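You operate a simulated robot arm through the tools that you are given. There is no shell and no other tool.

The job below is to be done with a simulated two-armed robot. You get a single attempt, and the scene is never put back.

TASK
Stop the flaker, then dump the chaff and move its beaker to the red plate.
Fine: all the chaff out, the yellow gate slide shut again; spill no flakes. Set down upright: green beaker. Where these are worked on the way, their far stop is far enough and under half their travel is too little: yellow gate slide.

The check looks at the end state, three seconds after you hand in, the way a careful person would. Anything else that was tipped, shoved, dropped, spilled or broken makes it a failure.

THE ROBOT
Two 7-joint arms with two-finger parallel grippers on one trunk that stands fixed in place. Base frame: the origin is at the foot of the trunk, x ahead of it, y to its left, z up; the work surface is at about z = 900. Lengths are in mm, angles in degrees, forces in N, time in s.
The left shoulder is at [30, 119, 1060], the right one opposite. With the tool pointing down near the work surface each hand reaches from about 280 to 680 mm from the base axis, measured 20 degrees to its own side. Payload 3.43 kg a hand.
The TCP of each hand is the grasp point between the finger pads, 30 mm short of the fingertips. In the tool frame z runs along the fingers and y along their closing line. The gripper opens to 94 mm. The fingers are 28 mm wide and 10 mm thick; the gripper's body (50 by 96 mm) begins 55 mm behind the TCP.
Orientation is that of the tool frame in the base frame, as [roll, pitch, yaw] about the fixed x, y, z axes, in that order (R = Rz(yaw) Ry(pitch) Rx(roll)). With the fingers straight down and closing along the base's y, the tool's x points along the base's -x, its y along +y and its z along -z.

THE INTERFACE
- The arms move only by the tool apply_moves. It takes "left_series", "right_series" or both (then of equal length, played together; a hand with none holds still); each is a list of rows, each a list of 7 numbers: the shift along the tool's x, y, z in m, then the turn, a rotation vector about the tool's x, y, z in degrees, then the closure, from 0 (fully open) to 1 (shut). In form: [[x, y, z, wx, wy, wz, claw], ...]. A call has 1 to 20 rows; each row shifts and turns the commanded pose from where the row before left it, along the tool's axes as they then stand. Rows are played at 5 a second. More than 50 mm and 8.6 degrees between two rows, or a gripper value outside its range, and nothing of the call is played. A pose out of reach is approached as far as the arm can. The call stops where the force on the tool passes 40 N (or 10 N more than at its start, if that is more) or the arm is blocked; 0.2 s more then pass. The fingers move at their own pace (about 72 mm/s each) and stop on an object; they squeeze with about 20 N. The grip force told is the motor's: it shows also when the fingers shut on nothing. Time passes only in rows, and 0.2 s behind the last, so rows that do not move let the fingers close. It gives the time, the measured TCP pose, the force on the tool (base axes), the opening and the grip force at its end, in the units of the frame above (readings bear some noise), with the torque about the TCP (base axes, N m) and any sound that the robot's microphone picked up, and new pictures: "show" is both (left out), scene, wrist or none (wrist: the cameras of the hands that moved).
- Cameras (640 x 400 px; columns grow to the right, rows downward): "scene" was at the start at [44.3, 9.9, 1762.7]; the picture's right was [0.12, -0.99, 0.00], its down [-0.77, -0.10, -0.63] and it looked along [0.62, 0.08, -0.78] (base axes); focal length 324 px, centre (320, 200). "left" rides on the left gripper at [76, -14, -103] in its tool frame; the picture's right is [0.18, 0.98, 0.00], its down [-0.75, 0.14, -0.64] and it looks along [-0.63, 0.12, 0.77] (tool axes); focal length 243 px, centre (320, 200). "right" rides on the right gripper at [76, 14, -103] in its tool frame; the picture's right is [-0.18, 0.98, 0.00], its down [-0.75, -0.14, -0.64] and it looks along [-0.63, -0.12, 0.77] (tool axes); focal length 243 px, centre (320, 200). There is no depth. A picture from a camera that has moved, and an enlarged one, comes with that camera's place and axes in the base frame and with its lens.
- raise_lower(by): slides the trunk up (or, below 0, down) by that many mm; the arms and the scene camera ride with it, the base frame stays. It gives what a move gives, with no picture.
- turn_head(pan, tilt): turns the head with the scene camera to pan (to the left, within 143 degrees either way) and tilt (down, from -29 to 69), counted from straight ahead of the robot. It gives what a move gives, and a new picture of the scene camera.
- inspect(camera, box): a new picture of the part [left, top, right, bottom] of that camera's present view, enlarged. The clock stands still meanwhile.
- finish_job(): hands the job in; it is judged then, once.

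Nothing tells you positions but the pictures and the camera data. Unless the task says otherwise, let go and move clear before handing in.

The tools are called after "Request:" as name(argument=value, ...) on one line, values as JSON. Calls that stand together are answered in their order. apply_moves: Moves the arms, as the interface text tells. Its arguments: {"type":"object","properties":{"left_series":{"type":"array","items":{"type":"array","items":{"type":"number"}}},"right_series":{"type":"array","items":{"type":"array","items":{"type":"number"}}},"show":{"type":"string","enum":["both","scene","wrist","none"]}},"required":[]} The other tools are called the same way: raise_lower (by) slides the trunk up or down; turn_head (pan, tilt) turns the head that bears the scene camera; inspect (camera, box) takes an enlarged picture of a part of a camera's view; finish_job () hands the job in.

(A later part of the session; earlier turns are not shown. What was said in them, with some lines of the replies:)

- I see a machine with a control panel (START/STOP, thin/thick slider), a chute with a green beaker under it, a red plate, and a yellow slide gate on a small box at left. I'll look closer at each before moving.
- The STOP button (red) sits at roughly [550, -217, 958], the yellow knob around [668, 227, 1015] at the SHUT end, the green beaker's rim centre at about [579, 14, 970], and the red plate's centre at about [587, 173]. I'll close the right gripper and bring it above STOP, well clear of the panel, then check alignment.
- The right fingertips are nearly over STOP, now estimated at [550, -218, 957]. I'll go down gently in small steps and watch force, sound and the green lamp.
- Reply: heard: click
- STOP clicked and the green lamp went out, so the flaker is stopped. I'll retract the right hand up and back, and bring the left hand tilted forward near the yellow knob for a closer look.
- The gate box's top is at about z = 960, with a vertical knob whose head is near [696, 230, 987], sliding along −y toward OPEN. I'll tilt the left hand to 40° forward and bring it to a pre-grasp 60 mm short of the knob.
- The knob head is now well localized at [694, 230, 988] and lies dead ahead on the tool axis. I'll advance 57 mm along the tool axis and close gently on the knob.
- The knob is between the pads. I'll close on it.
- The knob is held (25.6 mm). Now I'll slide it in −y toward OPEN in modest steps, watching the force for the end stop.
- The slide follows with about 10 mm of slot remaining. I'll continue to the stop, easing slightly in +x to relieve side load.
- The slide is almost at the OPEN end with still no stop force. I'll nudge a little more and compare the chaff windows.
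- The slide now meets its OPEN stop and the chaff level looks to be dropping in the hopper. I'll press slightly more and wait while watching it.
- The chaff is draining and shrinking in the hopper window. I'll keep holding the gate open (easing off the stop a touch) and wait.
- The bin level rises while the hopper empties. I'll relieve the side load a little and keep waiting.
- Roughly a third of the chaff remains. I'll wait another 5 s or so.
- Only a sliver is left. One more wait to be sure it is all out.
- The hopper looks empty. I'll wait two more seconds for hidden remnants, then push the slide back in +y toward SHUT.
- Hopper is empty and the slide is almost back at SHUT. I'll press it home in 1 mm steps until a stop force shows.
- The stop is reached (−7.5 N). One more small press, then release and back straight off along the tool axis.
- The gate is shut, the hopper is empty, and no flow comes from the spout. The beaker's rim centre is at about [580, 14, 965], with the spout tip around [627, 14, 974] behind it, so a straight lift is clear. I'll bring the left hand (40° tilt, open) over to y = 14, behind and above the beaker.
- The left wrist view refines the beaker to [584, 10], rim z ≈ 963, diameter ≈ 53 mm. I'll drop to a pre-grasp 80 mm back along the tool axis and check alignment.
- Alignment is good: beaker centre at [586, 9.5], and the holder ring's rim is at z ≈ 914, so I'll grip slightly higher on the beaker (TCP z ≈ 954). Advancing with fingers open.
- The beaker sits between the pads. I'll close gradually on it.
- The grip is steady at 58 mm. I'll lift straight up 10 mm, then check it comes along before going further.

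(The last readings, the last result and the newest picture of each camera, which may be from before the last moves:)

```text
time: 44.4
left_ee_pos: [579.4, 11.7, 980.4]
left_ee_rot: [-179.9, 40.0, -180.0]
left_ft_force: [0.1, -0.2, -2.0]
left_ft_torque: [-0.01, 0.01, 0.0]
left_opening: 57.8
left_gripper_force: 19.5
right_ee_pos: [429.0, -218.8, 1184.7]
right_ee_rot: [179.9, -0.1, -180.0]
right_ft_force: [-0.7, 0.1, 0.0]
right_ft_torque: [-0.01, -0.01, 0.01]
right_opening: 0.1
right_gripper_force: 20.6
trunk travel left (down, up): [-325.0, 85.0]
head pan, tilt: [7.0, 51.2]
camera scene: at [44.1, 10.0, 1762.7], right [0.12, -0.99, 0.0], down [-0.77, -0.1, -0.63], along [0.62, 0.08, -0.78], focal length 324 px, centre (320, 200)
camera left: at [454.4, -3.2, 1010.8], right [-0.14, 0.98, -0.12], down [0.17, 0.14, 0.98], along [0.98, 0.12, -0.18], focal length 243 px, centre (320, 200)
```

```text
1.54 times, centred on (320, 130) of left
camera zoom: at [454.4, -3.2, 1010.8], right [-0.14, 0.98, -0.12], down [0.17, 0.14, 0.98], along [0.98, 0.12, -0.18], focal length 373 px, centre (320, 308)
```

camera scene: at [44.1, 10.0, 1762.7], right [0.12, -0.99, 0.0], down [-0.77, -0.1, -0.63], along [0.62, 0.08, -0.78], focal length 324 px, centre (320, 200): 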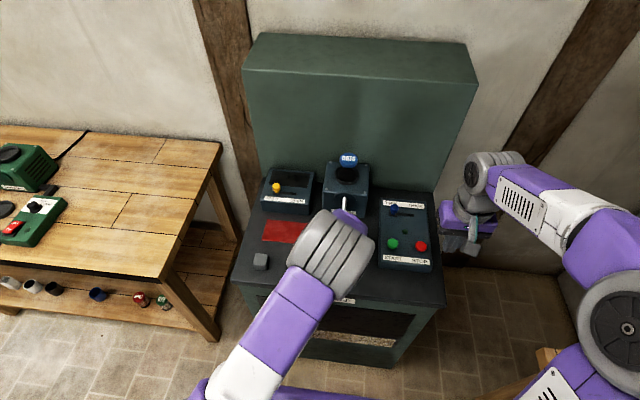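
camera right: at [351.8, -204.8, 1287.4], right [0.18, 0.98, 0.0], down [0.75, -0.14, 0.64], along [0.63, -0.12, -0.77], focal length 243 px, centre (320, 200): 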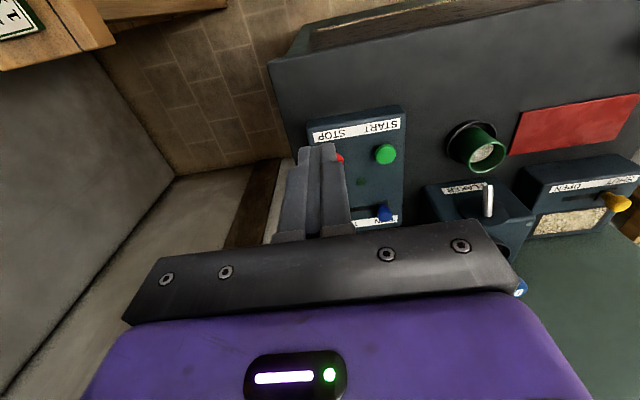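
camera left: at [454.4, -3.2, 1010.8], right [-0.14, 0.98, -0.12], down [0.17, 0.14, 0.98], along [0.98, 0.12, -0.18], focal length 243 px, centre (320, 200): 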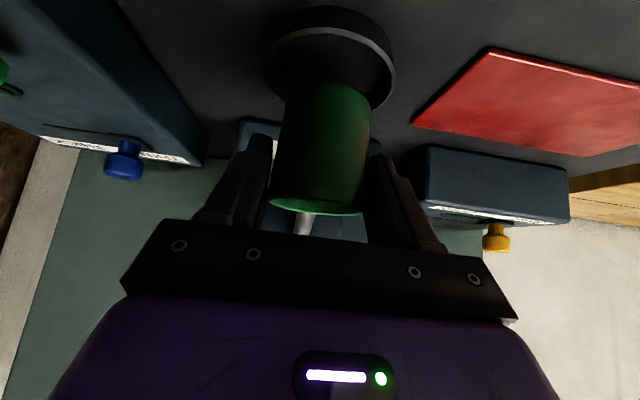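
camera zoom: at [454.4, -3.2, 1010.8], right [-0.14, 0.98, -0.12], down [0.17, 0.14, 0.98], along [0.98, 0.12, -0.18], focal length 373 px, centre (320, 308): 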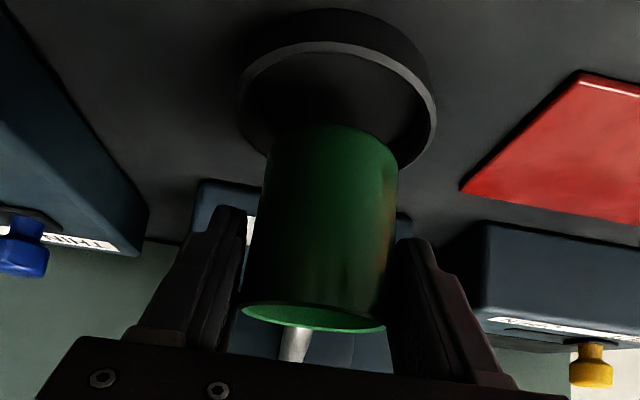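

The beaker is lifted cleanly and upright (about 0.2 kg), clear of its holder. I'll raise it further and carry it gently in +y to above the red plate's centre, around [588, 170].

Request:
apply_moves(left_series=[[-0.0064, 0, -0.0077, 0, 0, 0, 1], [-0.0064, 0, -0.0077, 0, 0, 0, 1], [-0.0064, 0, -0.0077, 0, 0, 0, 1], [-0.0064, 0, -0.0077, 0, 0, 0, 1], [0, 0.004, 0, 0, 0, 0, 1], [0, 0.009, 0, 0, 0, 0, 1], [0, 0.014, 0, 0, 0, 0, 1], [0, 0.018, 0, 0, 0, 0, 1], [0, 0.02, 0, 0, 0, 0, 1], [0, 0.02, 0, 0, 0, 0, 1], [0, 0.02, 0, 0, 0, 0, 1], [0, 0.018, 0, 0, 0, 0, 1], [0, 0.015, 0, 0, 0, 0, 1], [0, 0.012, 0, 0, 0, 0, 1], [0, 0.007, 0, 0, 0, 0, 1], [0, 0.003, 0, 0, 0, 0, 1], [0, 0, 0, 0, 0, 0, 1]])

Request:
inspect(camera="left", box=[160, 0, 480, 260])

Request:
inspect(camera="right", box=[400, 60, 640, 230])

Request:
inspect(camera="scene", box=[230, 140, 450, 280])

```text
time: 48.0
left_ee_pos: [580.2, 171.6, 1019.8]
left_ee_rot: [180.0, 40.0, -180.0]
left_ft_force: [-0.5, 0.5, -0.3]
left_ft_torque: [-0.01, 0.01, 0.02]
left_opening: 58.0
left_gripper_force: 20.5
right_ee_pos: [430.2, -218.8, 1184.4]
right_ee_rot: [-180.0, 0.1, 180.0]
right_ft_force: [0.4, 0.3, -0.6]
right_ft_torque: [0.02, 0.02, -0.01]
right_opening: 0.2
right_gripper_force: 20.0
trunk travel left (down, up): [-325.0, 85.0]
head pan, tilt: [7.0, 51.2]
camera scene: at [44.4, 9.9, 1762.7], right [0.12, -0.99, 0.0], down [-0.77, -0.1, -0.63], along [0.62, 0.08, -0.78], focal length 324 px, centre (320, 200)
camera left: at [454.7, 156.6, 1050.6], right [-0.14, 0.98, -0.12], down [0.16, 0.14, 0.98], along [0.98, 0.12, -0.18], focal length 243 px, centre (320, 200)
```

scene: 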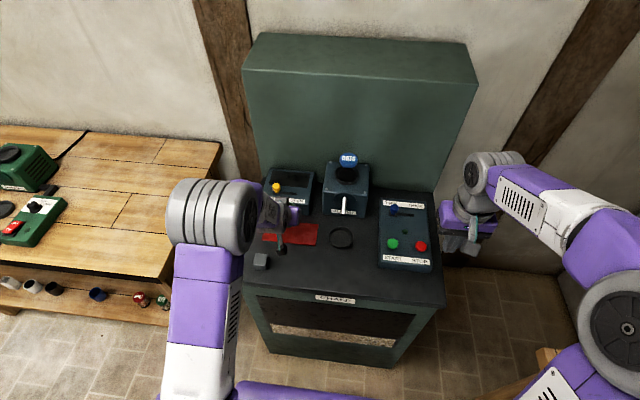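
left: 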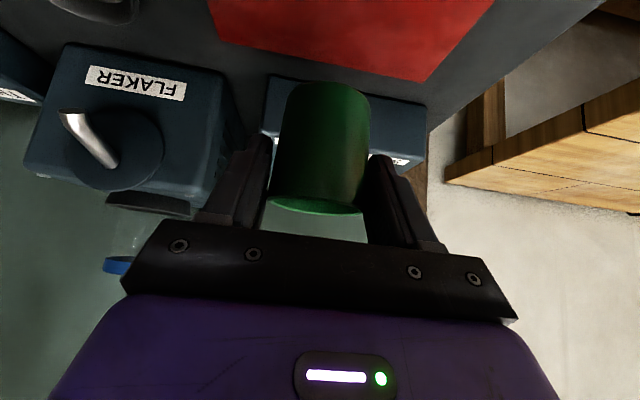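

```text
1.54 times, centred on (320, 130) of left
camera zoom: at [454.7, 156.6, 1050.6], right [-0.14, 0.98, -0.12], down [0.16, 0.14, 0.98], along [0.98, 0.12, -0.18], focal length 373 px, centre (320, 308)
```

zoom: 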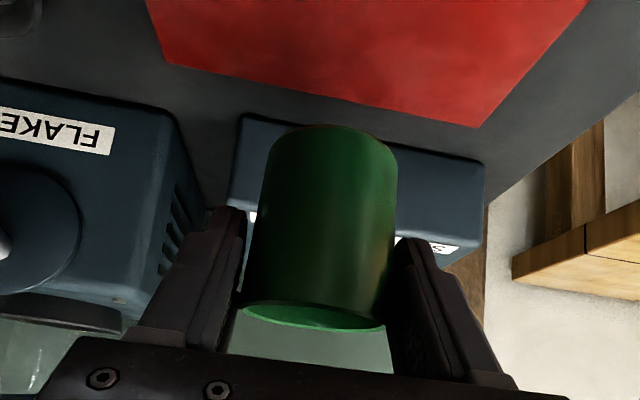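

```text
2.35 times, centred on (520, 145) of right
camera zoom: at [352.7, -204.9, 1287.2], right [0.18, 0.98, 0.0], down [0.75, -0.14, 0.64], along [0.63, -0.12, -0.77], focal length 571 px, centre (-151, 329)
```

zoom: 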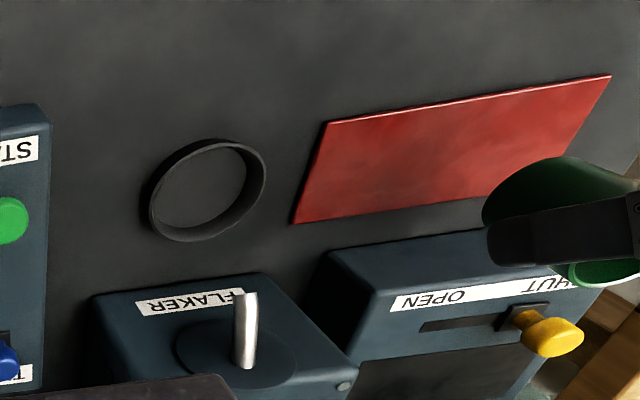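

```text
2.86 times, centred on (340, 210) of scene
camera zoom: at [44.4, 9.9, 1762.7], right [0.12, -0.99, 0.0], down [-0.77, -0.1, -0.63], along [0.62, 0.08, -0.78], focal length 924 px, centre (263, 171)
```

zoom: 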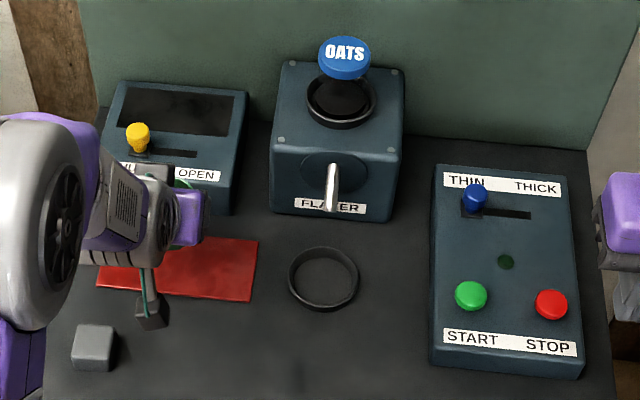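

Over the plate: plate centre is about [588, 170] and the beaker centre about [586, 170]. I'll lower 60 mm now, then finish in small steps watching the force.

Request:
apply_moves(left_series=[[0.0048, 0, 0.0057, 0, 0, 0, 1], [0.0064, 0, 0.0077, 0, 0, 0, 1], [0.0064, 0, 0.0077, 0, 0, 0, 1], [0.0064, 0, 0.0077, 0, 0, 0, 1], [0.0064, 0, 0.0077, 0, 0, 0, 1], [0.0048, 0, 0.0057, 0, 0, 0, 1], [0.0032, 0, 0.0038, 0, 0, 0, 1], [0, 0, 0, 0, 0, 0, 1]])

Request:
inspect(camera="left", box=[160, 0, 480, 260])

Request:
inspect(camera="right", box=[400, 60, 640, 230])

```text
time: 49.8
left_ee_pos: [578.8, 171.6, 961.2]
left_ee_rot: [180.0, 40.0, 179.9]
left_ft_force: [0.5, 1.0, -1.7]
left_ft_torque: [-0.02, 0.02, 0.05]
left_opening: 58.2
left_gripper_force: 20.0
right_ee_pos: [429.3, -218.4, 1186.1]
right_ee_rot: [180.0, 0.0, 180.0]
right_ft_force: [0.3, 1.4, 0.5]
right_ft_torque: [-0.04, 0.05, 0.04]
right_opening: 0.1
right_gripper_force: 19.8
trunk travel left (down, up): [-325.0, 85.0]
head pan, tilt: [7.0, 51.2]
camera scene: at [44.4, 9.9, 1762.7], right [0.12, -0.99, 0.0], down [-0.77, -0.1, -0.63], along [0.62, 0.08, -0.78], focal length 324 px, centre (320, 200)
camera left: at [454.3, 156.1, 990.9], right [-0.14, 0.98, -0.12], down [0.16, 0.14, 0.98], along [0.98, 0.12, -0.18], focal length 243 px, centre (320, 200)
```

scene: 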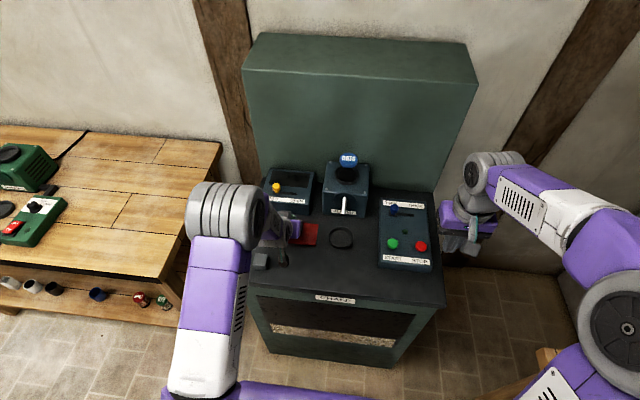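
left: 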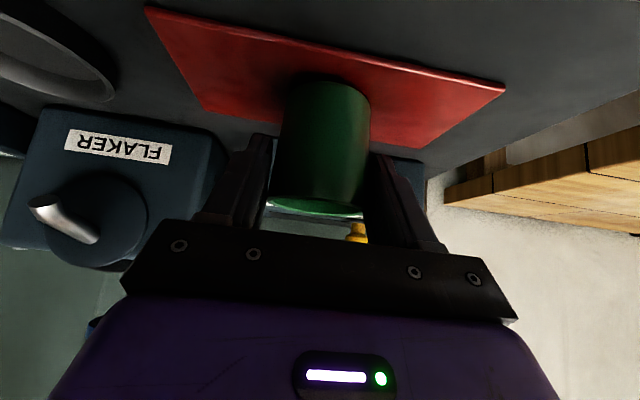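

```text
1.54 times, centred on (320, 130) of left
camera zoom: at [454.3, 156.1, 990.9], right [-0.14, 0.98, -0.12], down [0.16, 0.14, 0.98], along [0.98, 0.12, -0.18], focal length 373 px, centre (320, 308)
```

zoom: 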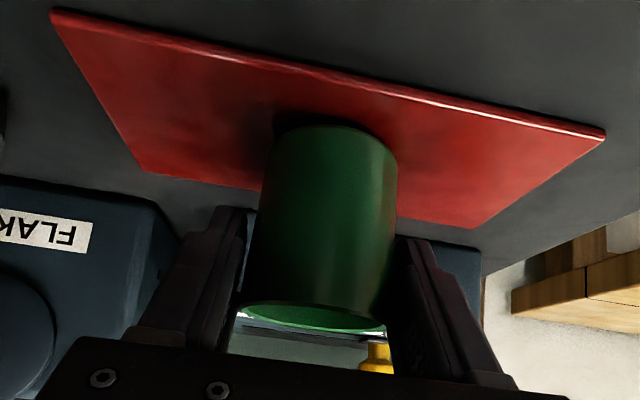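

```text
2.35 times, centred on (520, 145) of right
camera zoom: at [352.6, -204.9, 1287.2], right [0.18, 0.98, 0.0], down [0.75, -0.14, 0.64], along [0.63, -0.12, -0.77], focal length 571 px, centre (-151, 329)
```

zoom: 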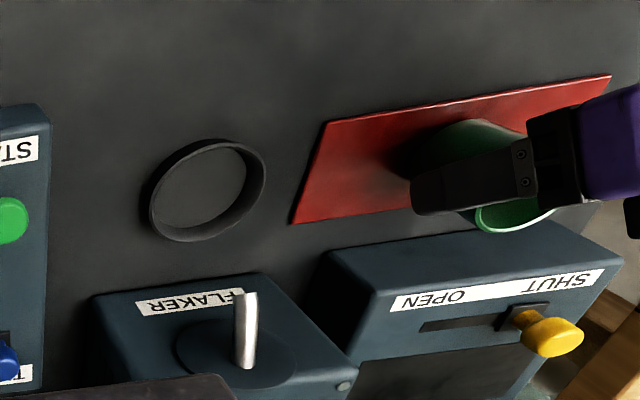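

Centred over the plate, a centimetre or so to go. Lowering slowly.

Request:
apply_moves(left_series=[[0.00096, 0, 0.00115, 0, 0, 0, 1], [0.00096, 0, 0.00115, 0, 0, 0, 1], [0.00096, 0, 0.00115, 0, 0, 0, 1], [0.00096, 0, 0.00115, 0, 0, 0, 1], [0, 0, 0, 0, 0, 0, 1]], show="none")

Request:
inspect(camera="left", box=[240, 40, 440, 180])

```text
time: 51.0
left_ee_pos: [579.8, 170.9, 955.9]
left_ee_rot: [180.0, 40.2, -179.8]
left_ft_force: [-0.6, 0.5, 7.0]
left_ft_torque: [0.05, 0.15, -0.03]
left_opening: 58.0
left_gripper_force: 20.3
right_ee_pos: [428.6, -218.5, 1184.9]
right_ee_rot: [-180.0, 0.0, 179.9]
right_ft_force: [-0.8, -0.7, 1.0]
right_ft_torque: [0.03, -0.01, 0.02]
right_opening: 0.0
right_gripper_force: 19.8
trunk travel left (down, up): [-325.0, 85.0]
head pan, tilt: [7.0, 51.2]
```

```text
2.86 times, centred on (340, 110) of left
camera zoom: at [454.2, 156.0, 985.6], right [-0.14, 0.98, -0.12], down [0.16, 0.14, 0.98], along [0.98, 0.12, -0.18], focal length 693 px, centre (263, 457)
```

zoom: 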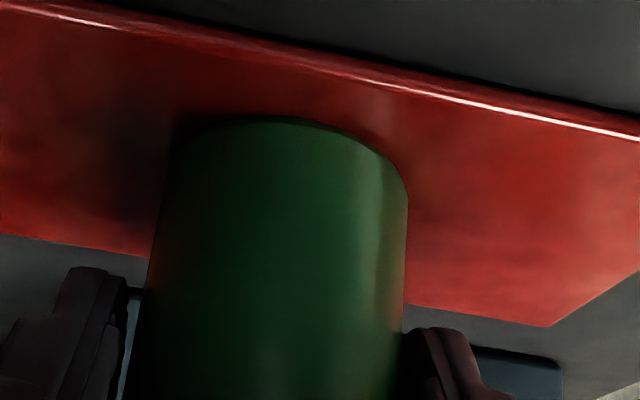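

Contact is made (about 9 N upward change): the beaker stands on the plate. I'll ease off slightly, open the fingers gradually, and let it settle.

Request:
apply_moves(left_series=[[-0.0005, 0, -0.0006, 0, 0, 0, 1], [0, 0, 0, 0, 0, 0, 1], [0, 0, 0, 0, 0, 0, 0.36], [0, 0, 0, 0, 0, 0, 0.32], [0, 0, 0, 0, 0, 0, 0.25], [0, 0, 0, 0, 0, 0, 0.15], [0, 0, 0, 0, 0, 0, 0], [0, 0, 0, 0, 0, 0, 0]])

Request:
inspect(camera="left", box=[160, 0, 480, 260])

Request:
inspect(camera="right", box=[400, 60, 640, 230])

```text
time: 52.8
left_ee_pos: [578.5, 171.8, 954.3]
left_ee_rot: [-180.0, 40.1, 179.9]
left_ft_force: [-0.3, 0.1, 0.5]
left_ft_torque: [0.0, 0.01, -0.01]
left_opening: 94.1
left_gripper_force: 0.2
right_ee_pos: [429.5, -219.5, 1185.2]
right_ee_rot: [179.9, 0.0, -180.0]
right_ft_force: [-0.5, -0.5, -0.3]
right_ft_torque: [-0.02, 0.02, 0.0]
right_opening: 0.2
right_gripper_force: 20.2
trunk travel left (down, up): [-325.0, 85.0]
head pan, tilt: [7.0, 51.2]
camera scene: at [44.2, 9.9, 1762.7], right [0.12, -0.99, 0.0], down [-0.77, -0.1, -0.63], along [0.62, 0.08, -0.78], focal length 324 px, centre (320, 200)
camera left: at [454.1, 155.6, 985.7], right [-0.14, 0.98, -0.12], down [0.16, 0.14, 0.98], along [0.98, 0.12, -0.18], focal length 243 px, centre (320, 200)
```

scene: 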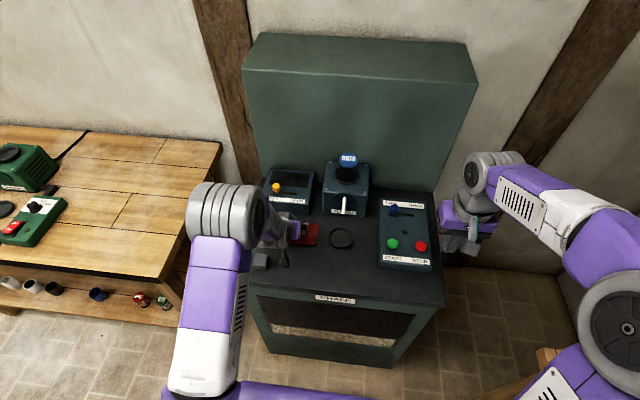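
left: 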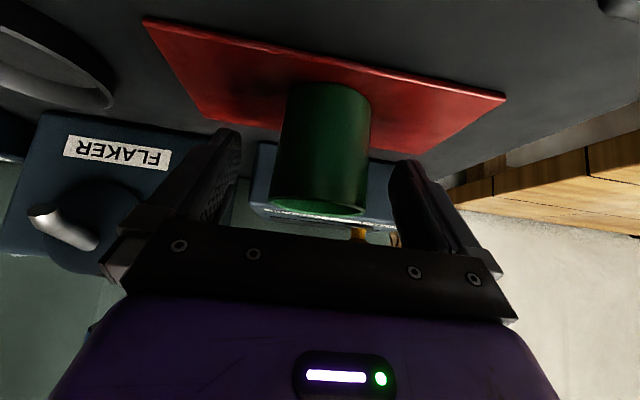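

```text
1.54 times, centred on (320, 130) of left
camera zoom: at [454.1, 155.6, 985.7], right [-0.14, 0.98, -0.12], down [0.16, 0.14, 0.98], along [0.98, 0.12, -0.18], focal length 373 px, centre (320, 308)
```

zoom: 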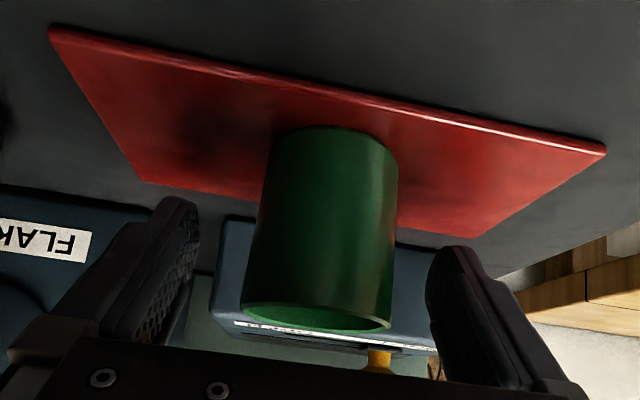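

```text
2.35 times, centred on (520, 145) of right
camera zoom: at [352.5, -204.9, 1287.2], right [0.18, 0.98, 0.0], down [0.75, -0.14, 0.64], along [0.63, -0.12, -0.77], focal length 571 px, centre (-151, 329)
```

zoom: 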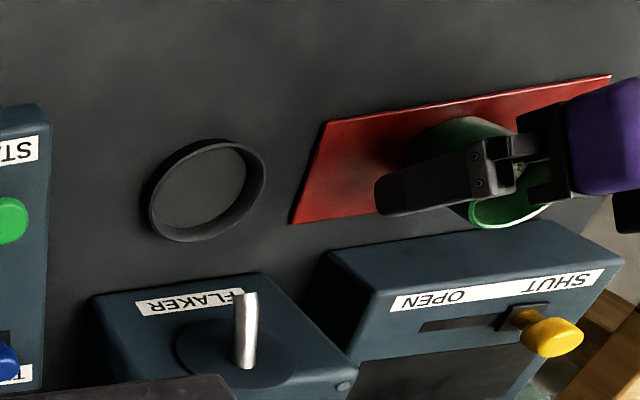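

The beaker stands free on the plate. I'll back the left hand straight off along the tool axis, then up, and verify everything.

Request:
apply_moves(left_series=[[0, 0, -0.015, 0, 0, 0, 0], [0, 0, -0.025, 0, 0, 0, 0], [0, 0, -0.03, 0, 0, 0, 0], [0, 0, -0.03, 0, 0, 0, 0], [0, 0.01, -0.035, 0, 0, 0, 0], [-0.02, 0.03, -0.025, 0, 0, 0, 0], [-0.02, 0.03, -0.025, 0, 0, 0, 0], [-0.02, 0.03, -0.025, 0, 0, 0, 0], [-0.02, 0.03, -0.025, 0, 0, 0, 0], [0, 0, 0, 0, 0, 0, 0]])

Request:
inspect(camera="scene", box=[230, 140, 450, 280])

Request:
inspect(camera="right", box=[400, 60, 640, 230])

Request:
inspect(camera="scene", box=[240, 270, 450, 370])

```text
time: 55.0
left_ee_pos: [489.7, 302.6, 1188.3]
left_ee_rot: [-179.9, 39.9, 179.9]
left_ft_force: [0.8, 0.3, -0.4]
left_ft_torque: [0.02, 0.04, -0.01]
left_opening: 93.9
left_gripper_force: 0.0
right_ee_pos: [430.2, -219.1, 1185.6]
right_ee_rot: [179.9, 0.0, -179.9]
right_ft_force: [0.4, 0.4, -0.5]
right_ft_torque: [0.04, 0.03, 0.0]
right_opening: 0.0
right_gripper_force: 20.3
trunk travel left (down, up): [-325.0, 85.0]
head pan, tilt: [7.0, 51.2]
camera scene: at [45.0, 9.3, 1762.6], right [0.12, -0.99, 0.0], down [-0.77, -0.1, -0.63], along [0.62, 0.08, -0.78], focal length 324 px, centre (320, 200)
camera left: at [365.0, 287.0, 1220.0], right [-0.14, 0.98, -0.12], down [0.17, 0.14, 0.98], along [0.98, 0.12, -0.18], focal length 243 px, centre (320, 200)
```

scene: 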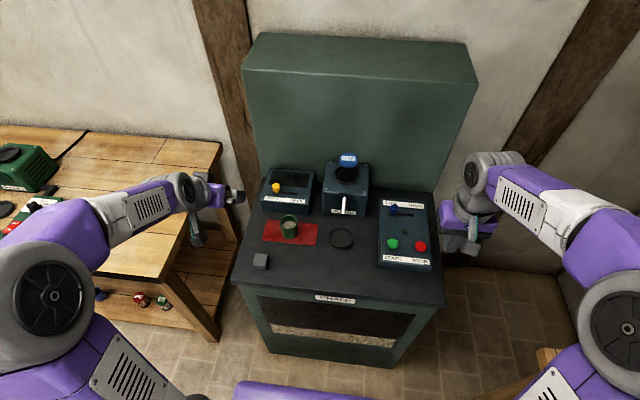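
left: 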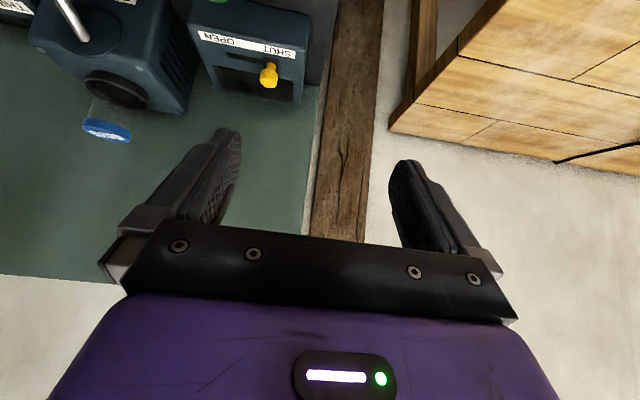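

```text
2.86 times, centred on (340, 210) of scene
camera zoom: at [45.0, 9.3, 1762.6], right [0.12, -0.99, 0.0], down [-0.77, -0.1, -0.63], along [0.62, 0.08, -0.78], focal length 924 px, centre (263, 171)
```

zoom: 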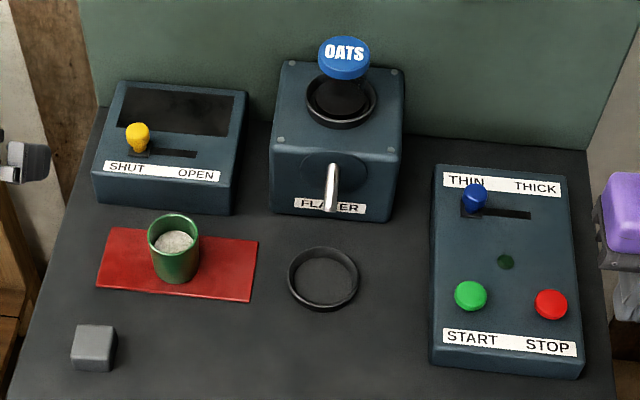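

```text
2.35 times, centred on (520, 145) of right
camera zoom: at [353.1, -205.4, 1286.9], right [0.18, 0.98, 0.0], down [0.75, -0.14, 0.64], along [0.63, -0.12, -0.77], focal length 571 px, centre (-151, 329)
```

zoom: 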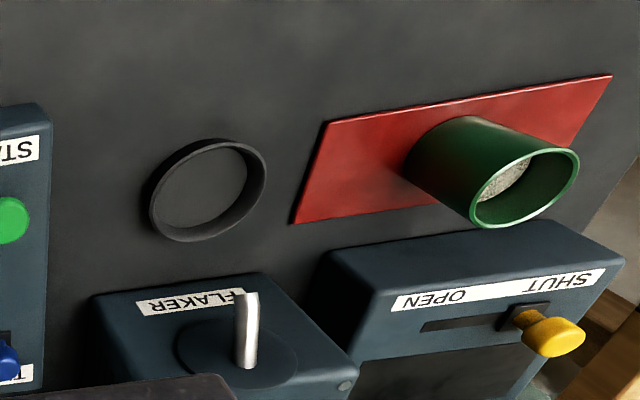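

```text
3.05 times, centred on (345, 320) of scene
camera zoom: at [45.0, 9.3, 1762.6], right [0.12, -0.99, 0.0], down [-0.77, -0.1, -0.63], along [0.62, 0.08, -0.78], focal length 986 px, centre (244, -166)
```

zoom: 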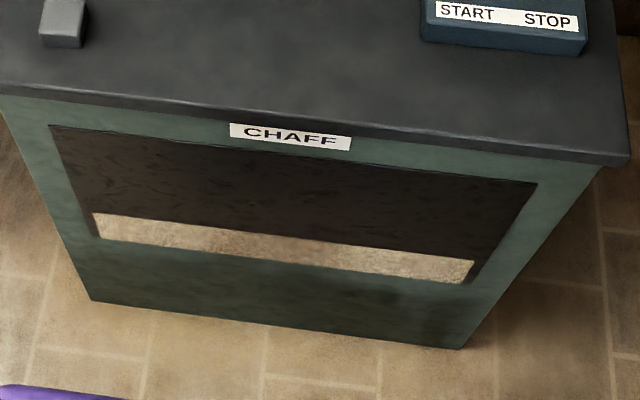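

The flaker's lamp is off, the hopper is empty with the yellow slide back at SHUT, and the green beaker stands upright on the red plate with its flakes in it. The table is clean and both hands are clear, so I'm handing in.

Request:
finish_job()

```text
The job is handed in.
```

The job is done and handed in; no verdict has come back. The last pictures showed this:

- **Flaker:** stopped. STOP clicked, the green lamp went out and stayed out, and nothing was running from the spout.
- **Chaff:** all out. I opened the yellow slide to its far stop and held it until the hopper window was empty and the bin level had risen.
- **Yellow gate slide:** shut again, pressed against its SHUT stop before I let go.
- **Green beaker:** standing upright near the middle of the red plate, flakes still in it. I saw none on the table or the plate.

Nothing else looked moved or knocked, and both hands are clear of the machine.
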